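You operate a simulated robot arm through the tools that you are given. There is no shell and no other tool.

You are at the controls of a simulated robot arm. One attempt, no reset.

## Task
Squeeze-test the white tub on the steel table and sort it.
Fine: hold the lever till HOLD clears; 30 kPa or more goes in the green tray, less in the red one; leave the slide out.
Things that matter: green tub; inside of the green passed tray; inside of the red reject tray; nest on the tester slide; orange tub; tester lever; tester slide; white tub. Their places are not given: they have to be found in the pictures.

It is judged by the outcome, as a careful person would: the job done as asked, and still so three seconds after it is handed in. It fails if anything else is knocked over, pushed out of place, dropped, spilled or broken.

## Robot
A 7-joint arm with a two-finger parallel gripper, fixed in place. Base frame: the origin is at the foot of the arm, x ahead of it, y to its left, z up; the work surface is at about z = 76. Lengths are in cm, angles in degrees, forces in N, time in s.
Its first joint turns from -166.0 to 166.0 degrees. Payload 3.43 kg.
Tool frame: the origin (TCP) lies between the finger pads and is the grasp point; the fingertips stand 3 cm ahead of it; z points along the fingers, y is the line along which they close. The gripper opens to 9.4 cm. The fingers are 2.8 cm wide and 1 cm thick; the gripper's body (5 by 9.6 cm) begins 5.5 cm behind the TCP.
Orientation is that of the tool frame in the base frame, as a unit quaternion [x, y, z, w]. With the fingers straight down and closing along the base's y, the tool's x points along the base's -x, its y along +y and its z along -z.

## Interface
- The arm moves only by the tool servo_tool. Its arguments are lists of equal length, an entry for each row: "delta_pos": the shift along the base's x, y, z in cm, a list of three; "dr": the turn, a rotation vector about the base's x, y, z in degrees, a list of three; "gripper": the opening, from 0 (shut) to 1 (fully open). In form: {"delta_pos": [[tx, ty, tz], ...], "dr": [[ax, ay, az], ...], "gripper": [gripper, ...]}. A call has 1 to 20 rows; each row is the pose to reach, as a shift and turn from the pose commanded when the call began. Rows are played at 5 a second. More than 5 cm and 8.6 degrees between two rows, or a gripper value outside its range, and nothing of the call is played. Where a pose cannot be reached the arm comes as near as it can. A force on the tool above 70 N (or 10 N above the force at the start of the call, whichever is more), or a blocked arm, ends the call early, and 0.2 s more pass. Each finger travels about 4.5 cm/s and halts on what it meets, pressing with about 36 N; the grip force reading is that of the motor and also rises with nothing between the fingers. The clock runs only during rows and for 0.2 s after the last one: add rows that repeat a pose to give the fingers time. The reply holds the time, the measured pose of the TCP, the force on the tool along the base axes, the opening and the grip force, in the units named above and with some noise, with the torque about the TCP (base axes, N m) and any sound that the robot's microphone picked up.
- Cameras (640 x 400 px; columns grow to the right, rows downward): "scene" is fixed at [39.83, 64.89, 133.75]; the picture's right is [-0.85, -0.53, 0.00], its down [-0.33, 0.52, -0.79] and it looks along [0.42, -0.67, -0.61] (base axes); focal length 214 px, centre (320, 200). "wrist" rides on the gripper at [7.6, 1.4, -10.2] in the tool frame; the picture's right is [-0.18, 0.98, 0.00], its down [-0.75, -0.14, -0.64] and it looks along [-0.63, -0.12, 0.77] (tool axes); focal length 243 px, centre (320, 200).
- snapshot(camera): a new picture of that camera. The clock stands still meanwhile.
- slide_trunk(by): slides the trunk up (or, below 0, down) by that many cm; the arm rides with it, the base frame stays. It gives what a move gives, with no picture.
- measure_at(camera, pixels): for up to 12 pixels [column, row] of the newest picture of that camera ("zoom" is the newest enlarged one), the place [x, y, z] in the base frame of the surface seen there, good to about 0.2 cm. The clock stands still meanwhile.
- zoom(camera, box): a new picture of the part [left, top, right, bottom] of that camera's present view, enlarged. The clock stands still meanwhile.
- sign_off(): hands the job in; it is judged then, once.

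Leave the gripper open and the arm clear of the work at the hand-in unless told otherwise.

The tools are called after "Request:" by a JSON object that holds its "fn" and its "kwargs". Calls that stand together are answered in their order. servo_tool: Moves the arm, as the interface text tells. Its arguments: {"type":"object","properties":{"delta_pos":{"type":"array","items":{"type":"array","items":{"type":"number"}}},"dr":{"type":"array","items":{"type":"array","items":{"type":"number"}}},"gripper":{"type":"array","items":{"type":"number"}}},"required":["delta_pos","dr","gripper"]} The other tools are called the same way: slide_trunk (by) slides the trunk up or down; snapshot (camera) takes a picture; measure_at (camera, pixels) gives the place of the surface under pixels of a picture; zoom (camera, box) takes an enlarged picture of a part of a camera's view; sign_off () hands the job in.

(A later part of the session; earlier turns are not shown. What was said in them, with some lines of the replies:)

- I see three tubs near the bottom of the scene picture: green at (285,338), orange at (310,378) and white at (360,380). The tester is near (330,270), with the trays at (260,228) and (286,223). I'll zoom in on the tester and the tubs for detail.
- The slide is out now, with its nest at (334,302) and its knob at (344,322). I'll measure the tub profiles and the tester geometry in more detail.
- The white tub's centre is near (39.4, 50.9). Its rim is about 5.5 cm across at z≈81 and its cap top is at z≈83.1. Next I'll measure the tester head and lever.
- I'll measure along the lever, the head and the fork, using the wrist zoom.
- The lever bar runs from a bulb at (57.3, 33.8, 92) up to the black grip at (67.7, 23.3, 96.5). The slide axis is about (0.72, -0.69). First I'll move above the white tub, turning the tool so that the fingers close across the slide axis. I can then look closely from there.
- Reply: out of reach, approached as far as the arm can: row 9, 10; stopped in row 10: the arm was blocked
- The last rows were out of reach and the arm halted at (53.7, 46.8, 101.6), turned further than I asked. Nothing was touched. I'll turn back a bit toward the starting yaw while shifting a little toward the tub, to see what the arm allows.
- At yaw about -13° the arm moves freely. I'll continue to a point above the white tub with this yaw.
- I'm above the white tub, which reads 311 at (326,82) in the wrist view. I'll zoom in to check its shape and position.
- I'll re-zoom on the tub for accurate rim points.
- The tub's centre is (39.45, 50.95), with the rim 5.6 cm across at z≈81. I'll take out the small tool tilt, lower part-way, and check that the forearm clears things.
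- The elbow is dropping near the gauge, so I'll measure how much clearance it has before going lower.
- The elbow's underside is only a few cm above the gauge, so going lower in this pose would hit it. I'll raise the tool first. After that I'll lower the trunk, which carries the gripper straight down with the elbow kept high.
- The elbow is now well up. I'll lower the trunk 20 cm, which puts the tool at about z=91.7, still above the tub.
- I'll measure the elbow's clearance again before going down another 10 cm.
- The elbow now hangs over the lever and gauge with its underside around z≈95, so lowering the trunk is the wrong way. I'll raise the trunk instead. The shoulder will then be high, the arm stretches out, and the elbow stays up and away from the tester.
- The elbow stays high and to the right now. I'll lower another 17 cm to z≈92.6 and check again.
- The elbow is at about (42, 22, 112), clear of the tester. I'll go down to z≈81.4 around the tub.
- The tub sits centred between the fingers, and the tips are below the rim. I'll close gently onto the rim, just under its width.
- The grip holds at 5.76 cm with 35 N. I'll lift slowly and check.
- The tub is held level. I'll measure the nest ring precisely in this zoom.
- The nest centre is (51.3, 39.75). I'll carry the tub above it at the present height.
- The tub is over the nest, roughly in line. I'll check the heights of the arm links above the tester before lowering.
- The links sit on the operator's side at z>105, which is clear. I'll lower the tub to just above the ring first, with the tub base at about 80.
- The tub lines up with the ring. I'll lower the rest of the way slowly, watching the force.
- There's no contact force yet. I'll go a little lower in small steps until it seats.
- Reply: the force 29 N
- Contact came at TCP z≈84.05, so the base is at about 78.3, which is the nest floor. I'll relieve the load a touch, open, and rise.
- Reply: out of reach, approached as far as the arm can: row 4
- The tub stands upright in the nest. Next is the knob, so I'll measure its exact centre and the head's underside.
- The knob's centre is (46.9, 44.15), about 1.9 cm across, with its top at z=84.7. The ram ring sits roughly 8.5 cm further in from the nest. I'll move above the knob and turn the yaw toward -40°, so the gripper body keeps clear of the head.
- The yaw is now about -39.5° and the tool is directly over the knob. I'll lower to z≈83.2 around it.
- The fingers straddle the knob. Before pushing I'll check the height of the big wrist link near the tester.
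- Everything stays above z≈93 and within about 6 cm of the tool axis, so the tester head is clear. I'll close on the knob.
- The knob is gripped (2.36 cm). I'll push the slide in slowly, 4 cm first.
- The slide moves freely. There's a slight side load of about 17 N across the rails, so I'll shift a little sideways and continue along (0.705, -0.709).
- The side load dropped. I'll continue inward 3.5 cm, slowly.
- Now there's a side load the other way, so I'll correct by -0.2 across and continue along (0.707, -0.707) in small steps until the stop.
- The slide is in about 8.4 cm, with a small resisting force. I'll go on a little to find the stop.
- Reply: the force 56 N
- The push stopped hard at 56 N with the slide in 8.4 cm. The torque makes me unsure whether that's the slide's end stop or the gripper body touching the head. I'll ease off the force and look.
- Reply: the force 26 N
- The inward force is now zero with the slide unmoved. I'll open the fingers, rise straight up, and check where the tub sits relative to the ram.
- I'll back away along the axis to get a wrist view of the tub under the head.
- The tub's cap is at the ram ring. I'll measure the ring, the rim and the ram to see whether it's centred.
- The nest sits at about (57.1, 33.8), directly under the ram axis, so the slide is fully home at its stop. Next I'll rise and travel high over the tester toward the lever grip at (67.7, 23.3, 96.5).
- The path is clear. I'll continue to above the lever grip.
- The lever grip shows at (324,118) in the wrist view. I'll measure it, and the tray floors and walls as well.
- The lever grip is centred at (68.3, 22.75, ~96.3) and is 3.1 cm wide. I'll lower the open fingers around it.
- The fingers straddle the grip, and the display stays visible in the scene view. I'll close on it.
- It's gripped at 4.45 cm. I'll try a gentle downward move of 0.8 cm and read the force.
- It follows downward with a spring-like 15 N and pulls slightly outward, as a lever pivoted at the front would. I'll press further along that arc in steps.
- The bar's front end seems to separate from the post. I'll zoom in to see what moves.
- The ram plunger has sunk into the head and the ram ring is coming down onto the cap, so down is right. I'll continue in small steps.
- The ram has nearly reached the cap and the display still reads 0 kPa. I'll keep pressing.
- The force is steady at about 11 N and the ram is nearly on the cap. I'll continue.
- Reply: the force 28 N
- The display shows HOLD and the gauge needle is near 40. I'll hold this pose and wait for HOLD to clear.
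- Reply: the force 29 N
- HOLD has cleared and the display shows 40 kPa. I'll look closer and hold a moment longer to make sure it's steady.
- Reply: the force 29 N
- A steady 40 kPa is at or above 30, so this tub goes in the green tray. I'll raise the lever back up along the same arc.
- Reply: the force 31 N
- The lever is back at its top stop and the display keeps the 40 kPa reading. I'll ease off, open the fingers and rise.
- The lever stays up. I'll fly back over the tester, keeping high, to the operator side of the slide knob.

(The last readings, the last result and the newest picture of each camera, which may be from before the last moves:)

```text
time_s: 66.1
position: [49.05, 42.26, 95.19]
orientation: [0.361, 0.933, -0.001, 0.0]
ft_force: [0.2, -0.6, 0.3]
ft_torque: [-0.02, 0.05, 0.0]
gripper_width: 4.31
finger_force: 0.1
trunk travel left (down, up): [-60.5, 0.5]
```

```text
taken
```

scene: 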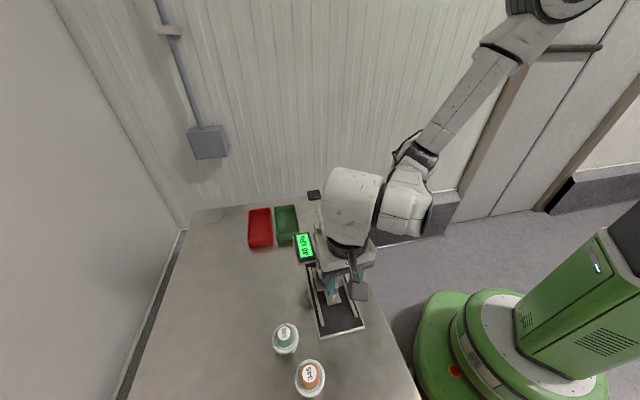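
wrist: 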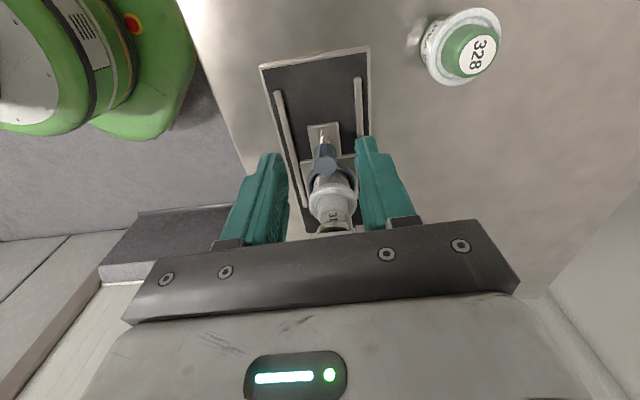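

Retracing my earlier path, I'll go down around the knob again at about (52.65, 38.5, 83.4).

Request:
{"fn": "servo_tool", "kwargs": {"delta_pos": [[1.0, -1.0, -2], [2.2, -2.3, -5], [3.6, -3.7, -8], [3.6, -3.7, -10], [3.6, -3.7, -11.8], [3.6, -3.7, -11.8]], "dr": [[0, 0, 0], [0, 0, 0], [0, 0, 0], [0, 0, 0], [0, 0, 0], [0, 0, 0]], "gripper": [0.46, 0.46, 0.46, 0.46, 0.46, 0.46]}}

Request:
{"fn": "zoom", "kwargs": {"camera": "wrist", "box": [200, 60, 440, 240]}}

```text
time_s: 67.5
position: [52.59, 38.55, 83.48]
orientation: [0.361, 0.933, -0.001, -0.001]
ft_force: [0.5, 0.2, -0.4]
ft_torque: [0.01, -0.01, -0.01]
gripper_width: 4.32
finger_force: 0.0
trunk travel left (down, up): [-60.5, 0.5]
```

```text
2.22 times, centred on (320, 150) of wrist
```

zoom: 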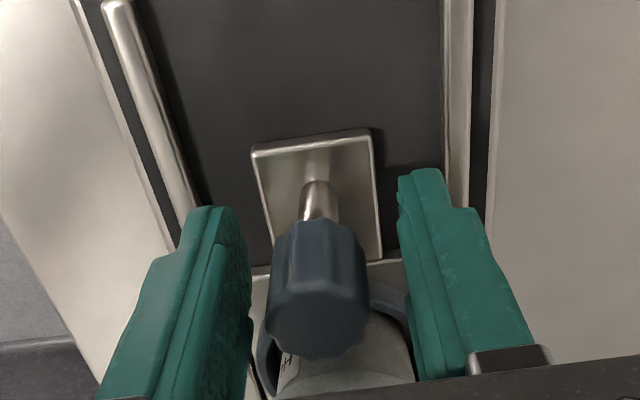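

The knob sits between the fingers. I'll close on it and then draw the slide out.

Request:
{"fn": "servo_tool", "kwargs": {"delta_pos": [[0, 0, 0], [0, 0, 0], [0, 0, 0], [0, 0, 0]], "dr": [[0, 0, 0], [0, 0, 0], [0, 0, 0], [0, 0, 0]], "gripper": [0.35, 0.25, 0.18, 0.16]}}

```text
time_s: 68.5
position: [52.52, 38.36, 83.45]
orientation: [0.362, 0.932, -0.002, 0.001]
ft_force: [-6.3, -8.9, 0.5]
ft_torque: [0.1, -0.41, -0.05]
gripper_width: 2.37
finger_force: 36.6
trunk travel left (down, up): [-60.5, 0.5]
```

The knob is gripped. I'll pull out slowly, 4.2 cm first.

Request:
{"fn": "servo_tool", "kwargs": {"delta_pos": [[-0.3, 0.1, 0], [-0.55, 0.35, 0], [-0.9, 0.7, 0], [-1.3, 1.1, 0], [-1.7, 1.5, 0], [-2.1, 1.9, 0], [-2.5, 2.3, 0], [-2.9, 2.7, 0], [-3.1, 2.9, 0], [-3.1, 2.9, 0]], "dr": [[0, 0, 0], [0, 0, 0], [0, 0, 0], [0, 0, 0], [0, 0, 0], [0, 0, 0], [0, 0, 0], [0, 0, 0], [0, 0, 0], [0, 0, 0]], "gripper": [0.16, 0.16, 0.16, 0.16, 0.16, 0.16, 0.16, 0.16, 0.16, 0.16]}}

Request:
{"fn": "zoom", "kwargs": {"camera": "scene", "box": [270, 200, 398, 328]}}

```text
time_s: 70.7
position: [49.61, 41.4, 83.28]
orientation: [0.362, 0.932, -0.002, 0.0]
ft_force: [-7.8, -8.6, 0.2]
ft_torque: [0.37, -0.15, -0.04]
gripper_width: 2.38
finger_force: 35.8
trunk travel left (down, up): [-60.5, 0.5]
```

```text
3.12 times, centred on (334, 264) of scene
```

zoom: 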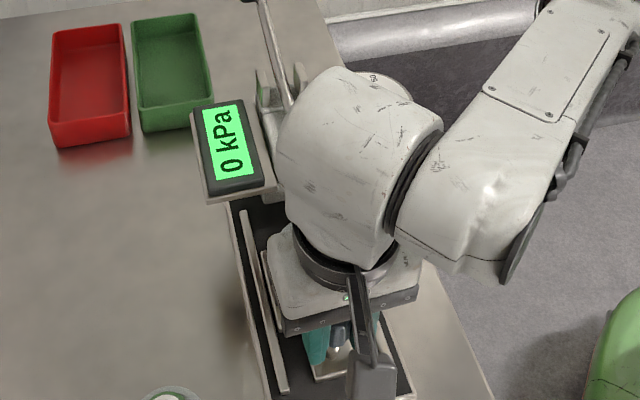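

The slide is coming out and the display has reset to 0. I'll continue to the fully-out stop near (46.9, 44.2).

Request:
{"fn": "servo_tool", "kwargs": {"delta_pos": [[-0.4, 0.35, 0], [-0.8, 0.75, 0], [-1.2, 1.15, 0], [-1.6, 1.55, 0], [-2.0, 1.95, 0], [-2.4, 2.35, 0], [-2.7, 2.65, 0], [-2.9, 2.85, 0], [-2.9, 2.85, 0]], "dr": [[0, 0, 0], [0, 0, 0], [0, 0, 0], [0, 0, 0], [0, 0, 0], [0, 0, 0], [0, 0, 0], [0, 0, 0], [0, 0, 0]], "gripper": [0.16, 0.16, 0.16, 0.16, 0.16, 0.16, 0.16, 0.16, 0.16]}}

```text
time_s: 72.7
position: [46.64, 44.11, 83.44]
orientation: [0.362, 0.932, -0.001, 0.0]
ft_force: [-7.9, -16.0, -0.2]
ft_torque: [0.54, 0.02, 0.05]
gripper_width: 2.39
finger_force: 36.1
trunk travel left (down, up): [-60.5, 0.5]
```

It's nearly home, so I'll pull a further 0.4 cm to reach the out-stop.

Request:
{"fn": "servo_tool", "kwargs": {"delta_pos": [[-0.25, 0.05, 0], [-0.35, 0.15, 0], [-0.4, 0.25, 0], [-0.4, 0.25, 0]], "dr": [[0, 0, 0], [0, 0, 0], [0, 0, 0], [0, 0, 0]], "gripper": [0.16, 0.16, 0.16, 0.16]}}

```text
time_s: 73.7
position: [46.71, 44.32, 83.51]
orientation: [0.366, 0.931, -0.004, 0.003]
ft_force: [27.2, -42.4, -0.6]
ft_torque: [0.67, 0.01, 0.04]
gripper_width: 2.39
finger_force: 36.3
trunk travel left (down, up): [-60.5, 0.5]
```

The slide is firmly at its out-stop. I'll relax the pull, open, and rise.

Request:
{"fn": "servo_tool", "kwargs": {"delta_pos": [[0.2, -0.2, 0], [0.3, -0.3, 0], [0.3, -0.3, 0], [0.3, -0.3, 0], [0.3, -0.3, 0], [0.3, -0.3, 1.5], [0.3, -0.3, 5], [0.3, -0.3, 9], [0.3, -0.3, 12], [0.3, -0.3, 12]], "dr": [[0, 0, 0], [0, 0, 0], [0, 0, 0], [0, 0, 0], [0, 0, 0], [0, 0, 0], [0, 0, 0], [0, 0, 0], [0, 0, 0], [0, 0, 0]], "gripper": [0.16, 0.16, 0.3, 0.42, 0.42, 0.42, 0.42, 0.42, 0.6, 0.78]}}

Request:
{"fn": "snapshot", "kwargs": {"camera": "wrist"}}

Request:
{"fn": "zoom", "kwargs": {"camera": "scene", "box": [230, 180, 390, 340]}}

```text
time_s: 75.9
position: [46.57, 44.13, 95.61]
orientation: [0.361, 0.932, -0.002, 0.0]
ft_force: [0.4, 0.2, -0.4]
ft_torque: [0.01, -0.02, 0.0]
gripper_width: 7.3
finger_force: 0.0
trunk travel left (down, up): [-60.5, 0.5]
```

```text
taken
```

wrist: 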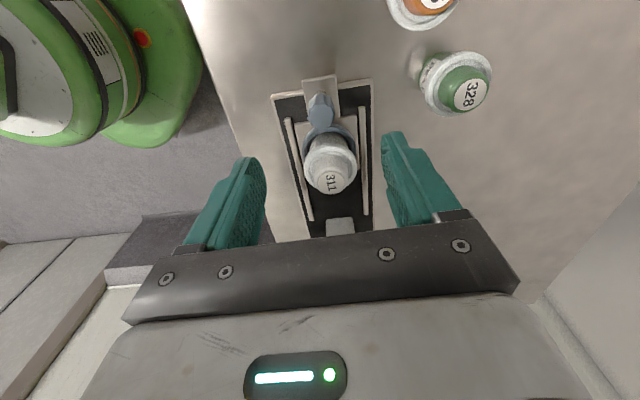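

```text
2.50 times, centred on (310, 260) of scene
```

zoom: 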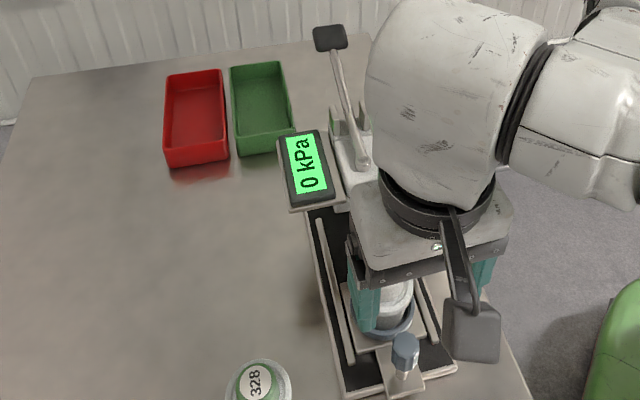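

The slide is out with the tub still in the nest. I'll measure the tub's rim now.

Request:
{"fn": "zoom", "kwargs": {"camera": "wrist", "box": [280, 110, 376, 206]}}

Request:
{"fn": "measure_at", "kwargs": {"camera": "wrist", "pixels": [[305, 155], [356, 155], [330, 160], [308, 170], [354, 168], [330, 138], [331, 181], [312, 140], [348, 138], [318, 100]]}}

```text
4.17 times, centred on (328, 158) of wrist
```

zoom: 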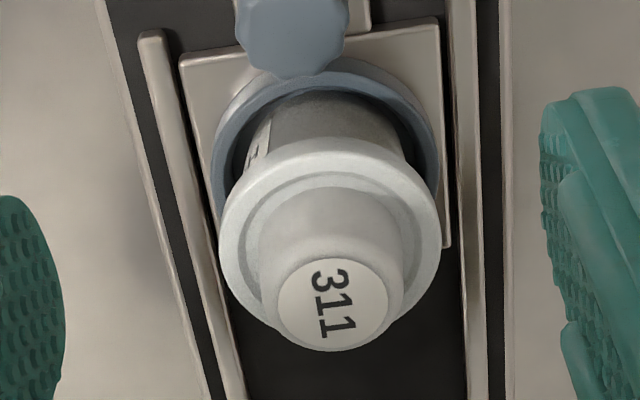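

```text
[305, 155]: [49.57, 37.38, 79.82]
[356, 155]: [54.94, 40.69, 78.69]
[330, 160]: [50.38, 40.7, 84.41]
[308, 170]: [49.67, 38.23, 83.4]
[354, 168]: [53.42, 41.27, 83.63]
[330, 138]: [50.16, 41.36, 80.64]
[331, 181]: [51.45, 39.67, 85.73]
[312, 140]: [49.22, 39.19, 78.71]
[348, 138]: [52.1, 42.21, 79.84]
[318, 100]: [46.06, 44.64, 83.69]
```

Request:
{"fn": "measure_at", "kwargs": {"camera": "zoom", "pixels": [[224, 235], [437, 235], [330, 145], [245, 185], [418, 185], [235, 275], [425, 280], [332, 300], [285, 310], [385, 310]]}}

```text
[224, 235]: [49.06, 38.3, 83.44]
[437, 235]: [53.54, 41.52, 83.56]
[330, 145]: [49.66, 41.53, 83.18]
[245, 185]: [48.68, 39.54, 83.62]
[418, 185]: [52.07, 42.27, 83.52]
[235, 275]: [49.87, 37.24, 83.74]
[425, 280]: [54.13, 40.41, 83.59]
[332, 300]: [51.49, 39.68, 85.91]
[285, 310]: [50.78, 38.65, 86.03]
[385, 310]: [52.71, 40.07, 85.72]
```

The tub's centre is (51.3, 39.8). I'll move over it and come down, gripping a bit higher this time (TCP z≈84.8) so the fingertips will clear the tray walls later.

Request:
{"fn": "servo_tool", "kwargs": {"delta_pos": [[1.6, -1.4, -0.5], [3.2, -2.9, -1], [4.73, -4.33, -2], [4.73, -4.33, -5], [4.73, -4.33, -8], [4.73, -4.33, -10], [4.73, -4.33, -10.8], [4.73, -4.33, -10.8]], "dr": [[0, 0, 0], [0, 0, 0], [0, 0, 0], [0, 0, 0], [0, 0, 0], [0, 0, 0], [0, 0, 0], [0, 0, 0]], "gripper": [0.78, 0.78, 0.78, 0.78, 0.78, 0.78, 0.78, 0.78]}}

Request:
{"fn": "snapshot", "kwargs": {"camera": "wrist"}}

Request:
{"fn": "zoom", "kwargs": {"camera": "scene", "box": [270, 220, 398, 348]}}

```text
time_s: 77.7
position: [51.37, 39.86, 84.55]
orientation: [0.362, 0.932, 0.0, 0.0]
ft_force: [0.0, 0.3, 0.3]
ft_torque: [0.0, -0.03, -0.02]
gripper_width: 7.32
finger_force: 0.0
trunk travel left (down, up): [-60.5, 0.5]
```

```text
taken
```

wrist: 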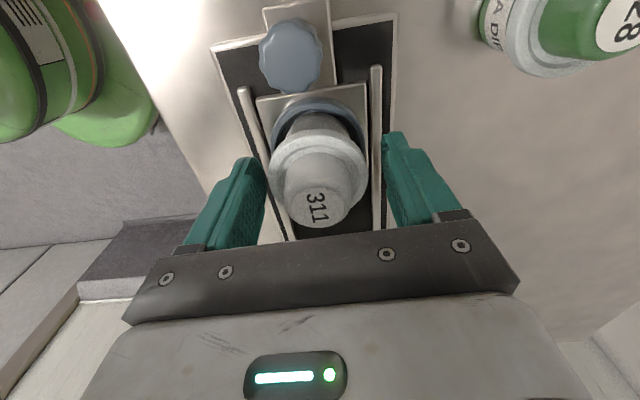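

```text
3.12 times, centred on (334, 284) of scene
```

zoom: 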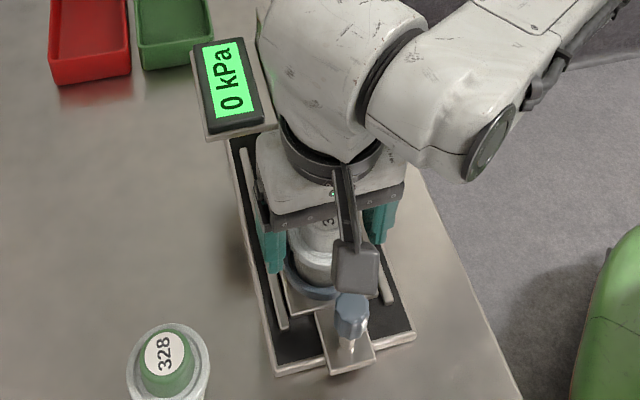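

It's aligned. I'll close on the rim.

Request:
{"fn": "servo_tool", "kwargs": {"delta_pos": [[0, 0, 0.1], [0, 0, 0.1], [0, 0, 0.1], [0, 0, 0.1], [0, 0, 0.1]], "dr": [[0, 0, 0], [0, 0, 0], [0, 0, 0], [0, 0, 0], [0, 0, 0]], "gripper": [0.7, 0.64, 0.6, 0.57, 0.57]}}

Request:
{"fn": "servo_tool", "kwargs": {"delta_pos": [[0, 0, 0.5], [0, 0, 1.2], [0, 0, 2.5], [0, 0, 4], [0, 0, 4]], "dr": [[0, 0, 0], [0, 0, 0], [0, 0, 0], [0, 0, 0], [0, 0, 0]], "gripper": [0.57, 0.57, 0.57, 0.57, 0.57]}}

Request:
{"fn": "snapshot", "kwargs": {"camera": "wrist"}}

Request:
{"fn": "zoom", "kwargs": {"camera": "scene", "box": [270, 220, 398, 348]}}

```text
time_s: 78.9
position: [51.32, 39.93, 84.89]
orientation: [0.362, 0.932, -0.001, -0.001]
ft_force: [1.1, -0.2, 0.0]
ft_torque: [0.03, 0.02, 0.02]
gripper_width: 5.91
finger_force: 36.0
trunk travel left (down, up): [-60.5, 0.5]
```

```text
time_s: 80.1
position: [51.26, 39.98, 88.77]
orientation: [0.361, 0.932, 0.0, 0.0]
ft_force: [0.8, -0.7, -0.5]
ft_torque: [-0.01, 0.03, -0.03]
gripper_width: 5.89
finger_force: 35.9
trunk travel left (down, up): [-60.5, 0.5]
```

```text
taken
```

wrist: 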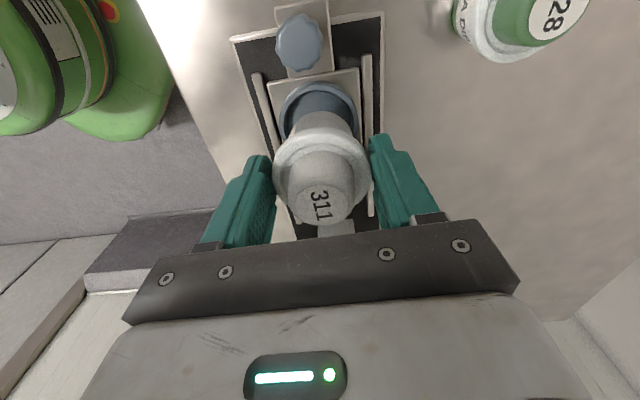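

```text
3.12 times, centred on (334, 284) of scene
```

zoom: 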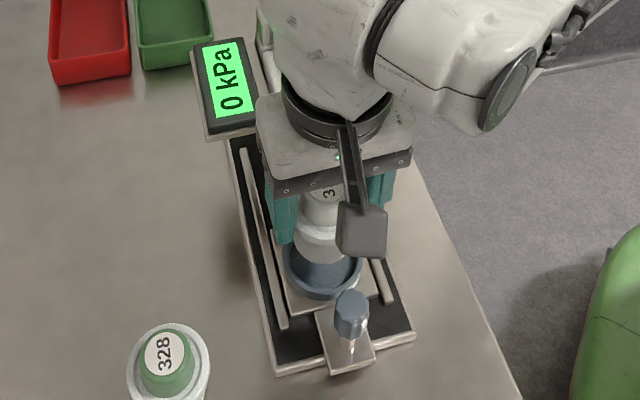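

The tub is lifted and upright. I'll raise it to z≈105 and carry it across to above the green tray at about (82, 22.5), passing clear of the display and the lever grip.

Request:
{"fn": "servo_tool", "kwargs": {"delta_pos": [[0, 0, 4], [0, 0, 8], [0, 0, 12], [0, 0, 16.3], [3.8, -2.2, 16.3], [7.6, -4.4, 16.3], [11.4, -6.6, 16.3], [15.2, -8.8, 16.3], [19, -11, 16.3], [22.8, -13.1, 16.3], [26.6, -15.3, 16.3], [30, -17, 16.3], [30, -17, 16.3]], "dr": [[0, 0, 0], [0, 0, 0], [0, 0, 0], [0, 0, 0], [0, 0, 0], [0, 0, 0], [0, 0, 0], [0, 0, 0], [0, 0, 0], [0, 0, 0], [0, 0, 0], [0, 0, 0], [0, 0, 0]], "gripper": [0.57, 0.57, 0.57, 0.57, 0.57, 0.57, 0.57, 0.57, 0.57, 0.57, 0.57, 0.57, 0.57]}}

Request:
{"fn": "snapshot", "kwargs": {"camera": "wrist"}}

Request:
{"fn": "snapshot", "kwargs": {"camera": "scene"}}

```text
time_s: 82.9
position: [81.24, 22.84, 105.06]
orientation: [0.362, 0.932, -0.001, 0.0]
ft_force: [0.3, -0.2, -0.8]
ft_torque: [-0.02, -0.03, -0.01]
gripper_width: 5.89
finger_force: 35.8
out of reach, approached as far as the arm can: row 2, 3, 4, 5, 6, 7, 8, 9
trunk travel left (down, up): [-60.5, 0.5]
```

```text
taken
```

wrist: 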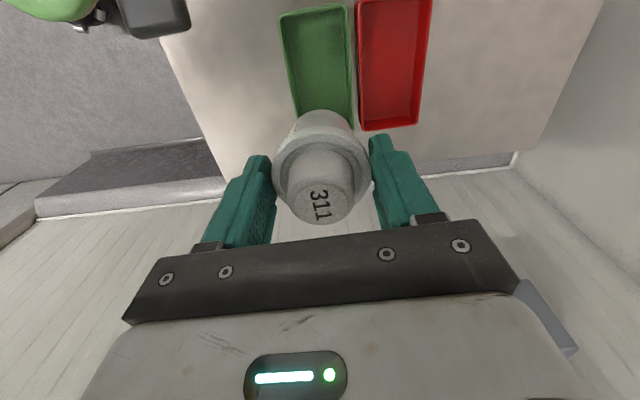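

```text
taken
```

scene: 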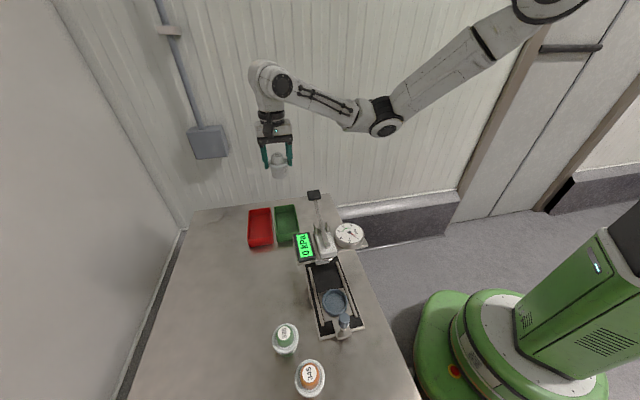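

The tub is over the green tray. I'll measure the tray walls precisely.

Request:
{"fn": "zoom", "kwargs": {"camera": "scene", "box": [240, 195, 310, 255]}}

Request:
{"fn": "measure_at", "kwargs": {"camera": "wrist", "pixels": [[281, 18], [344, 7], [284, 60], [348, 60], [297, 110], [353, 110], [318, 60], [312, 20], [330, 100], [290, 60], [341, 60], [350, 125]]}}

```text
6.67 times, centred on (275, 225) of scene
```

zoom: 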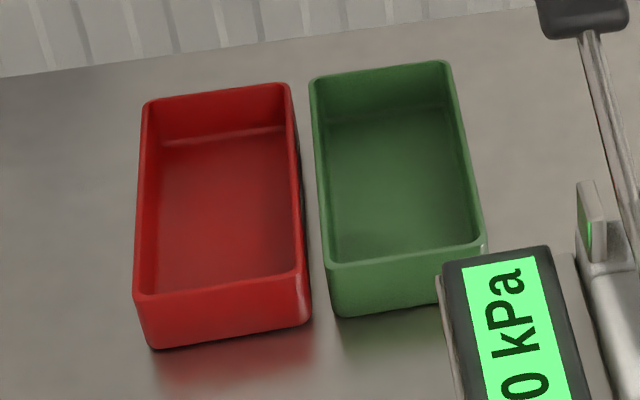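

```text
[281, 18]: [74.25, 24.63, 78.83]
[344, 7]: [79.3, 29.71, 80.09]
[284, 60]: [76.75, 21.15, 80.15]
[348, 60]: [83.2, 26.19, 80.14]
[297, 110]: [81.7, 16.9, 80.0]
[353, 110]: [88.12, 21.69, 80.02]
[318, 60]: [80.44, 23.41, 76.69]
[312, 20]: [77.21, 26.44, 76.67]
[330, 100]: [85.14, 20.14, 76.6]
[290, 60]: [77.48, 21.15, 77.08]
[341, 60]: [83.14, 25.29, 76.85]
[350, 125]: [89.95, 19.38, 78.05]
```

The green tray's inner width is about 7.5 cm, its walls top out at z≈80.1, and its long axis runs along the slide direction. Opening the fingers across the width would graze the walls. I'll turn the tool 90° up here so the fingers open along the tray's length.

Request:
{"fn": "servo_tool", "kwargs": {"delta_pos": [[0, 0, 0], [0, 0, 0], [0, 0, 0], [0, 0, 0], [0.2, -0.2, 0], [0.3, -0.4, 0], [0.4, -0.6, 0], [0.4, -0.6, 0], [0.4, -0.6, 0], [0.4, -0.6, 0], [0.4, -0.6, 0], [0.4, -0.6, 0], [0.4, -0.6, 0]], "dr": [[0, 0, 7.5], [0, 0, 15], [0, 0, 22.5], [0, 0, 30], [0, 0, 37.5], [0, 0, 45], [0, 0, 52.5], [0, 0, 60], [0, 0, 67.5], [0, 0, 75], [0, 0, 82.5], [0, 0, 90], [0, 0, 90]], "gripper": [0.57, 0.57, 0.57, 0.57, 0.57, 0.57, 0.57, 0.57, 0.57, 0.57, 0.57, 0.57, 0.57]}}

Request:
{"fn": "snapshot", "kwargs": {"camera": "wrist"}}

Request:
{"fn": "snapshot", "kwargs": {"camera": "scene"}}

```text
time_s: 85.7
position: [81.68, 22.35, 105.05]
orientation: [-0.403, 0.915, -0.001, 0.001]
ft_force: [0.1, -0.8, -1.5]
ft_torque: [0.01, 0.02, 0.0]
gripper_width: 5.88
finger_force: 35.8
trunk travel left (down, up): [-60.5, 0.5]
```

```text
taken
```

wrist: 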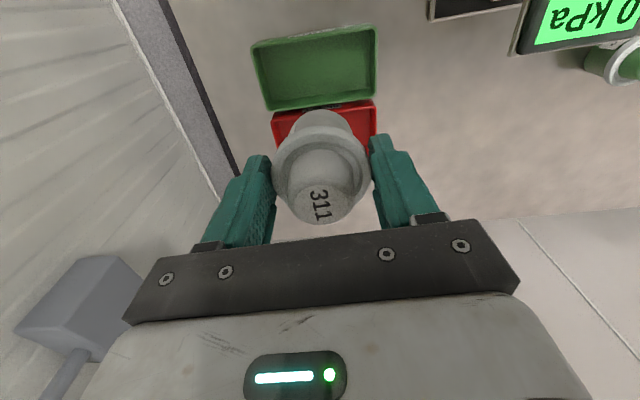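

```text
taken
```

scene: 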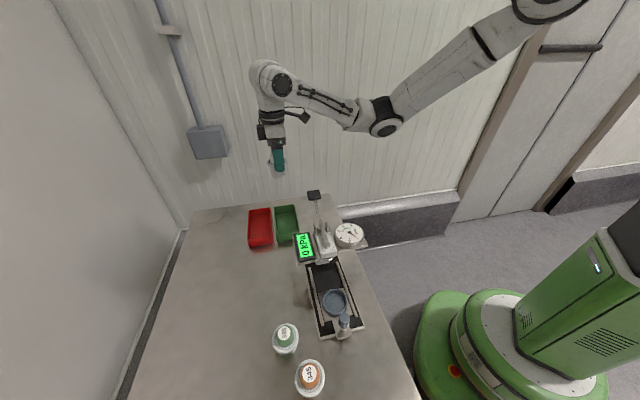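

The turn worked. I'll measure the green tray from this view to fix its centre.

Request:
{"fn": "measure_at", "kwargs": {"camera": "wrist", "pixels": [[253, 50], [268, 107], [376, 28], [377, 95], [315, 38], [322, 102], [318, 70], [258, 75], [377, 62], [280, 75], [360, 65], [320, 55]]}}

```text
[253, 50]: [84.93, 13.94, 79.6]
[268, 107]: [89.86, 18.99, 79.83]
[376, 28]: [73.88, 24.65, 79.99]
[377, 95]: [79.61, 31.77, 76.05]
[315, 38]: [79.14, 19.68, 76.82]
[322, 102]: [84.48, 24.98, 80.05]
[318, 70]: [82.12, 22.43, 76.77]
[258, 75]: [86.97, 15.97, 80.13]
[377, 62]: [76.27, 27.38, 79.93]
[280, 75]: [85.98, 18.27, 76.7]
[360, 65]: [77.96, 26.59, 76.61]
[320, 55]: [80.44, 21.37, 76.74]
```

The tray's centre is (81.9, 21.85). I'll lower the tub to about 1 cm above the tray floor.

Request:
{"fn": "servo_tool", "kwargs": {"delta_pos": [[0.15, -0.4, -4], [0.15, -0.4, -8], [0.15, -0.4, -12], [0.15, -0.4, -15.5], [0.15, -0.4, -18.5], [0.15, -0.4, -20.5], [0.15, -0.4, -20.5]], "dr": [[0, 0, 0], [0, 0, 0], [0, 0, 0], [0, 0, 0], [0, 0, 0], [0, 0, 0], [0, 0, 0]], "gripper": [0.57, 0.57, 0.57, 0.57, 0.57, 0.57, 0.57]}}

Request:
{"fn": "snapshot", "kwargs": {"camera": "wrist"}}

Request:
{"fn": "zoom", "kwargs": {"camera": "scene", "box": [230, 150, 358, 278]}}

```text
time_s: 87.3
position: [81.89, 21.89, 84.43]
orientation: [-0.404, 0.915, -0.001, 0.001]
ft_force: [0.4, 0.1, -1.4]
ft_torque: [0.01, 0.03, -0.01]
gripper_width: 5.9
finger_force: 36.1
trunk travel left (down, up): [-60.5, 0.5]
```

```text
taken
```

wrist: 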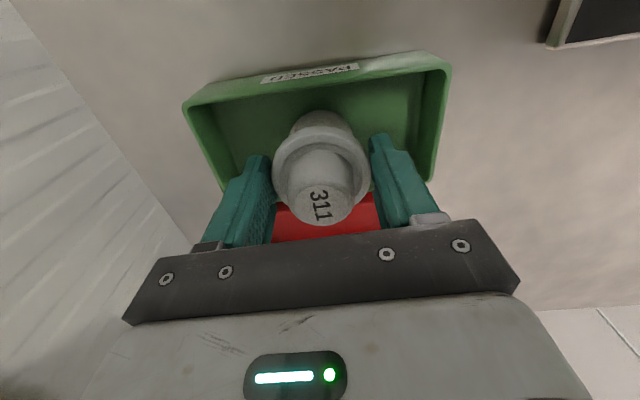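

```text
3.12 times, centred on (294, 214) of scene
```

zoom: 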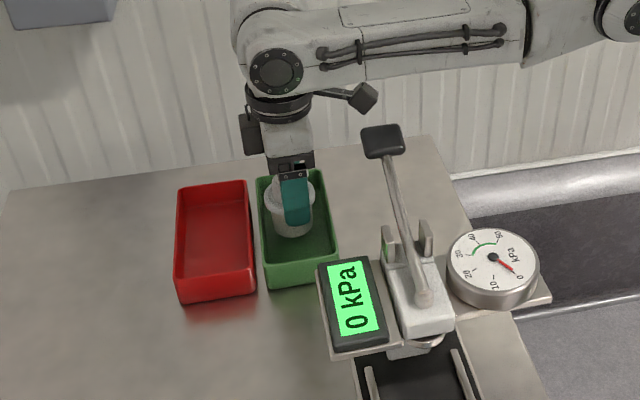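

The tub hangs inside the tray labelled PASSED. I'll lower it slowly to the floor.

Request:
{"fn": "servo_tool", "kwargs": {"delta_pos": [[0, 0, -0.4], [0, 0, -0.7], [0, 0, -0.9], [0, 0, -1.05], [0, 0, -1.15], [0, 0, -1.15]], "dr": [[0, 0, 0], [0, 0, 0], [0, 0, 0], [0, 0, 0], [0, 0, 0], [0, 0, 0]], "gripper": [0.57, 0.57, 0.57, 0.57, 0.57, 0.57]}}

```text
time_s: 88.7
position: [81.92, 21.94, 83.42]
orientation: [-0.404, 0.915, 0.0, 0.0]
ft_force: [-0.7, -0.3, -1.5]
ft_torque: [0.01, -0.02, -0.02]
gripper_width: 5.9
finger_force: 36.0
trunk travel left (down, up): [-60.5, 0.5]
```

There's no contact yet. I'll go a little lower in 0.1 cm steps.

Request:
{"fn": "servo_tool", "kwargs": {"delta_pos": [[0, 0, -0.1], [0, 0, -0.2], [0, 0, -0.25], [0, 0, -0.25]], "dr": [[0, 0, 0], [0, 0, 0], [0, 0, 0], [0, 0, 0]], "gripper": [0.57, 0.57, 0.57, 0.57]}}

```text
time_s: 89.7
position: [81.86, 21.94, 83.13]
orientation: [-0.404, 0.915, -0.001, 0.001]
ft_force: [0.0, -1.0, -1.5]
ft_torque: [-0.02, 0.0, 0.02]
gripper_width: 5.89
finger_force: 35.9
trunk travel left (down, up): [-60.5, 0.5]
```

Request:
{"fn": "servo_tool", "kwargs": {"delta_pos": [[0, 0, -0.1], [0, 0, -0.15], [0, 0, -0.2], [0, 0, -0.2]], "dr": [[0, 0, 0], [0, 0, 0], [0, 0, 0], [0, 0, 0]], "gripper": [0.57, 0.57, 0.57, 0.57]}}

```text
time_s: 90.7
position: [81.83, 21.97, 82.85]
orientation: [-0.403, 0.915, -0.001, 0.001]
ft_force: [0.2, 0.6, 0.1]
ft_torque: [0.0, -0.05, 0.01]
gripper_width: 5.9
finger_force: 35.3
trunk travel left (down, up): [-60.5, 0.5]
```

The weight is just coming off, so it's touching the floor. One more small step, then I'll open.

Request:
{"fn": "servo_tool", "kwargs": {"delta_pos": [[0, 0, -0.08], [0, 0, -0.08]], "dr": [[0, 0, 0], [0, 0, 0]], "gripper": [0.57, 0.57]}}

```text
time_s: 91.3
position: [81.82, 21.8, 83.06]
orientation: [-0.403, 0.915, -0.001, 0.0]
ft_force: [0.3, 0.0, -0.7]
ft_torque: [0.02, -0.02, 0.04]
gripper_width: 5.88
finger_force: 36.0
trunk travel left (down, up): [-60.5, 0.5]
```

Request:
{"fn": "servo_tool", "kwargs": {"delta_pos": [[0, 0, -0.07], [0, 0, -0.14], [0, 0, -0.2], [0, 0, -0.2]], "dr": [[0, 0, 0], [0, 0, 0], [0, 0, 0], [0, 0, 0]], "gripper": [0.57, 0.57, 0.57, 0.57]}}

Request:
{"fn": "zoom", "kwargs": {"camera": "scene", "box": [250, 180, 330, 260]}}

```text
time_s: 92.3
position: [81.93, 21.86, 82.89]
orientation: [-0.403, 0.915, 0.0, 0.003]
ft_force: [-3.5, -1.5, 16.6]
ft_torque: [-0.06, 0.04, 0.0]
gripper_width: 5.88
finger_force: 36.6
trunk travel left (down, up): [-60.5, 0.5]
```

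```text
5.00 times, centred on (290, 220) of scene
```

zoom: 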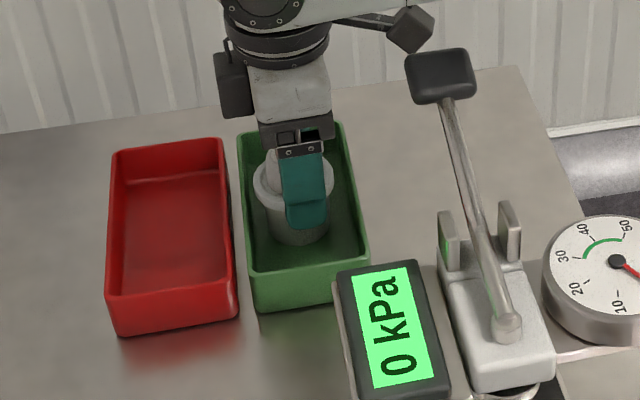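

There's clear contact (16.6 N), so the tub is on the tray floor. I'll relieve slightly, open, and rise straight up.

Request:
{"fn": "servo_tool", "kwargs": {"delta_pos": [[0, 0, 0.15], [0, 0, 0.15], [0, 0, 0.15], [0, 0, 0.15], [0, 0, 0.15]], "dr": [[0, 0, 0], [0, 0, 0], [0, 0, 0], [0, 0, 0], [0, 0, 0]], "gripper": [0.57, 0.62, 0.7, 0.78, 0.8]}}

Request:
{"fn": "servo_tool", "kwargs": {"delta_pos": [[0, 0, 1.5], [0, 0, 4], [0, 0, 8], [0, 0, 12], [0, 0, 16], [0, 0, 20], [0, 0, 24], [0, 0, 24]], "dr": [[0, 0, 0], [0, 0, 0], [0, 0, 0], [0, 0, 0], [0, 0, 0], [0, 0, 0], [0, 0, 0], [0, 0, 0]], "gripper": [0.8, 0.8, 0.8, 0.8, 0.9, 1, 1, 1]}}

Request:
{"fn": "snapshot", "kwargs": {"camera": "scene"}}

Request:
{"fn": "snapshot", "kwargs": {"camera": "wrist"}}

Request:
{"fn": "zoom", "kwargs": {"camera": "scene", "box": [230, 180, 390, 340]}}

```text
time_s: 93.5
position: [81.75, 21.91, 82.83]
orientation: [-0.404, 0.915, -0.001, 0.0]
ft_force: [0.4, -0.3, -0.1]
ft_torque: [0.0, 0.0, 0.02]
gripper_width: 7.55
finger_force: 0.0
trunk travel left (down, up): [-60.5, 0.5]
```

```text
time_s: 95.3
position: [81.79, 21.85, 106.86]
orientation: [-0.403, 0.915, 0.0, 0.001]
ft_force: [0.7, 0.2, 0.1]
ft_torque: [-0.04, -0.02, 0.01]
gripper_width: 9.4
finger_force: 0.1
trunk travel left (down, up): [-60.5, 0.5]
```

```text
taken
```

scene: 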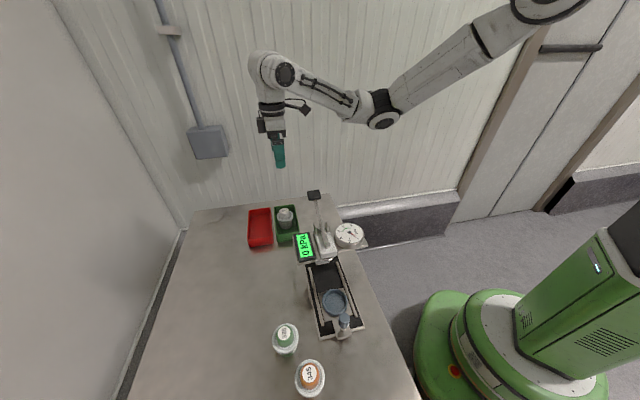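

```text
taken
```

wrist: 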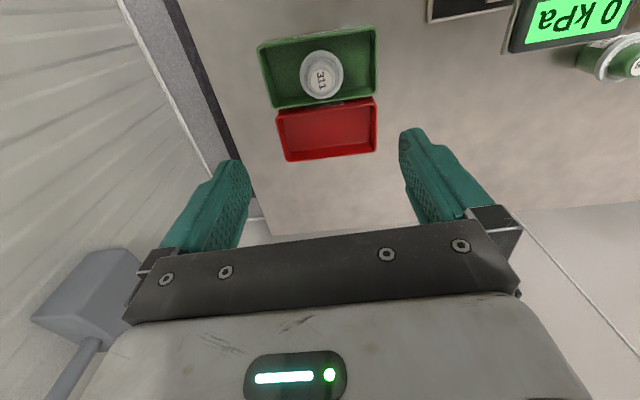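

```text
2.50 times, centred on (310, 260) of scene
```

zoom: 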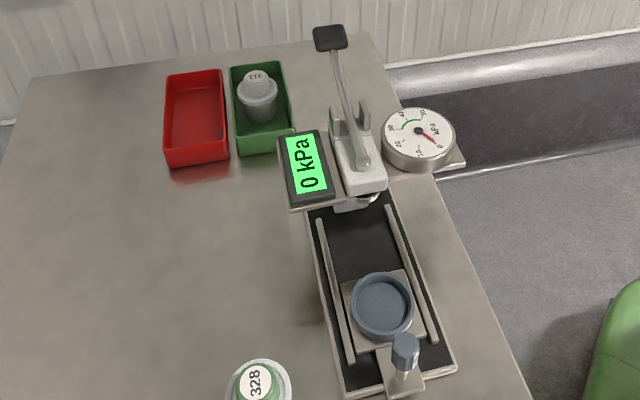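

The white tub (311) stands upright in the green PASSED tray, the lever is up, and the arm is clear with the gripper open. I'll confirm that the slide and the other tubs are where they started.

Request:
{"fn": "measure_at", "kwargs": {"camera": "scene", "pixels": [[334, 302], [344, 322], [310, 374], [286, 333], [286, 212], [314, 196]]}}

```text
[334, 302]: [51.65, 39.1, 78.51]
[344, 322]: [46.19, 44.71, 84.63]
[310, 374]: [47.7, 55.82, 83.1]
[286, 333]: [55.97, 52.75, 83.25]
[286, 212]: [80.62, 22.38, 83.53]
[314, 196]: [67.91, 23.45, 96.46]
```

The nest, knob, lever and the other two tubs match their first measurements, the slide is out, and the tub stands in the green tray. I'm handing in the job.

Request:
{"fn": "sign_off", "kwargs": {}}

```text
The job is handed in.
```

The white tub (311) read 40 kPa once HOLD cleared, so it passed. It is now standing upright in the green tray.

The slide is out at its stop with the nest empty, and the lever is back up. The green and orange tubs measured where they started. The arm is clear of the work with the gripper open. I've handed the job in, but no verdict came back with the hand-in.
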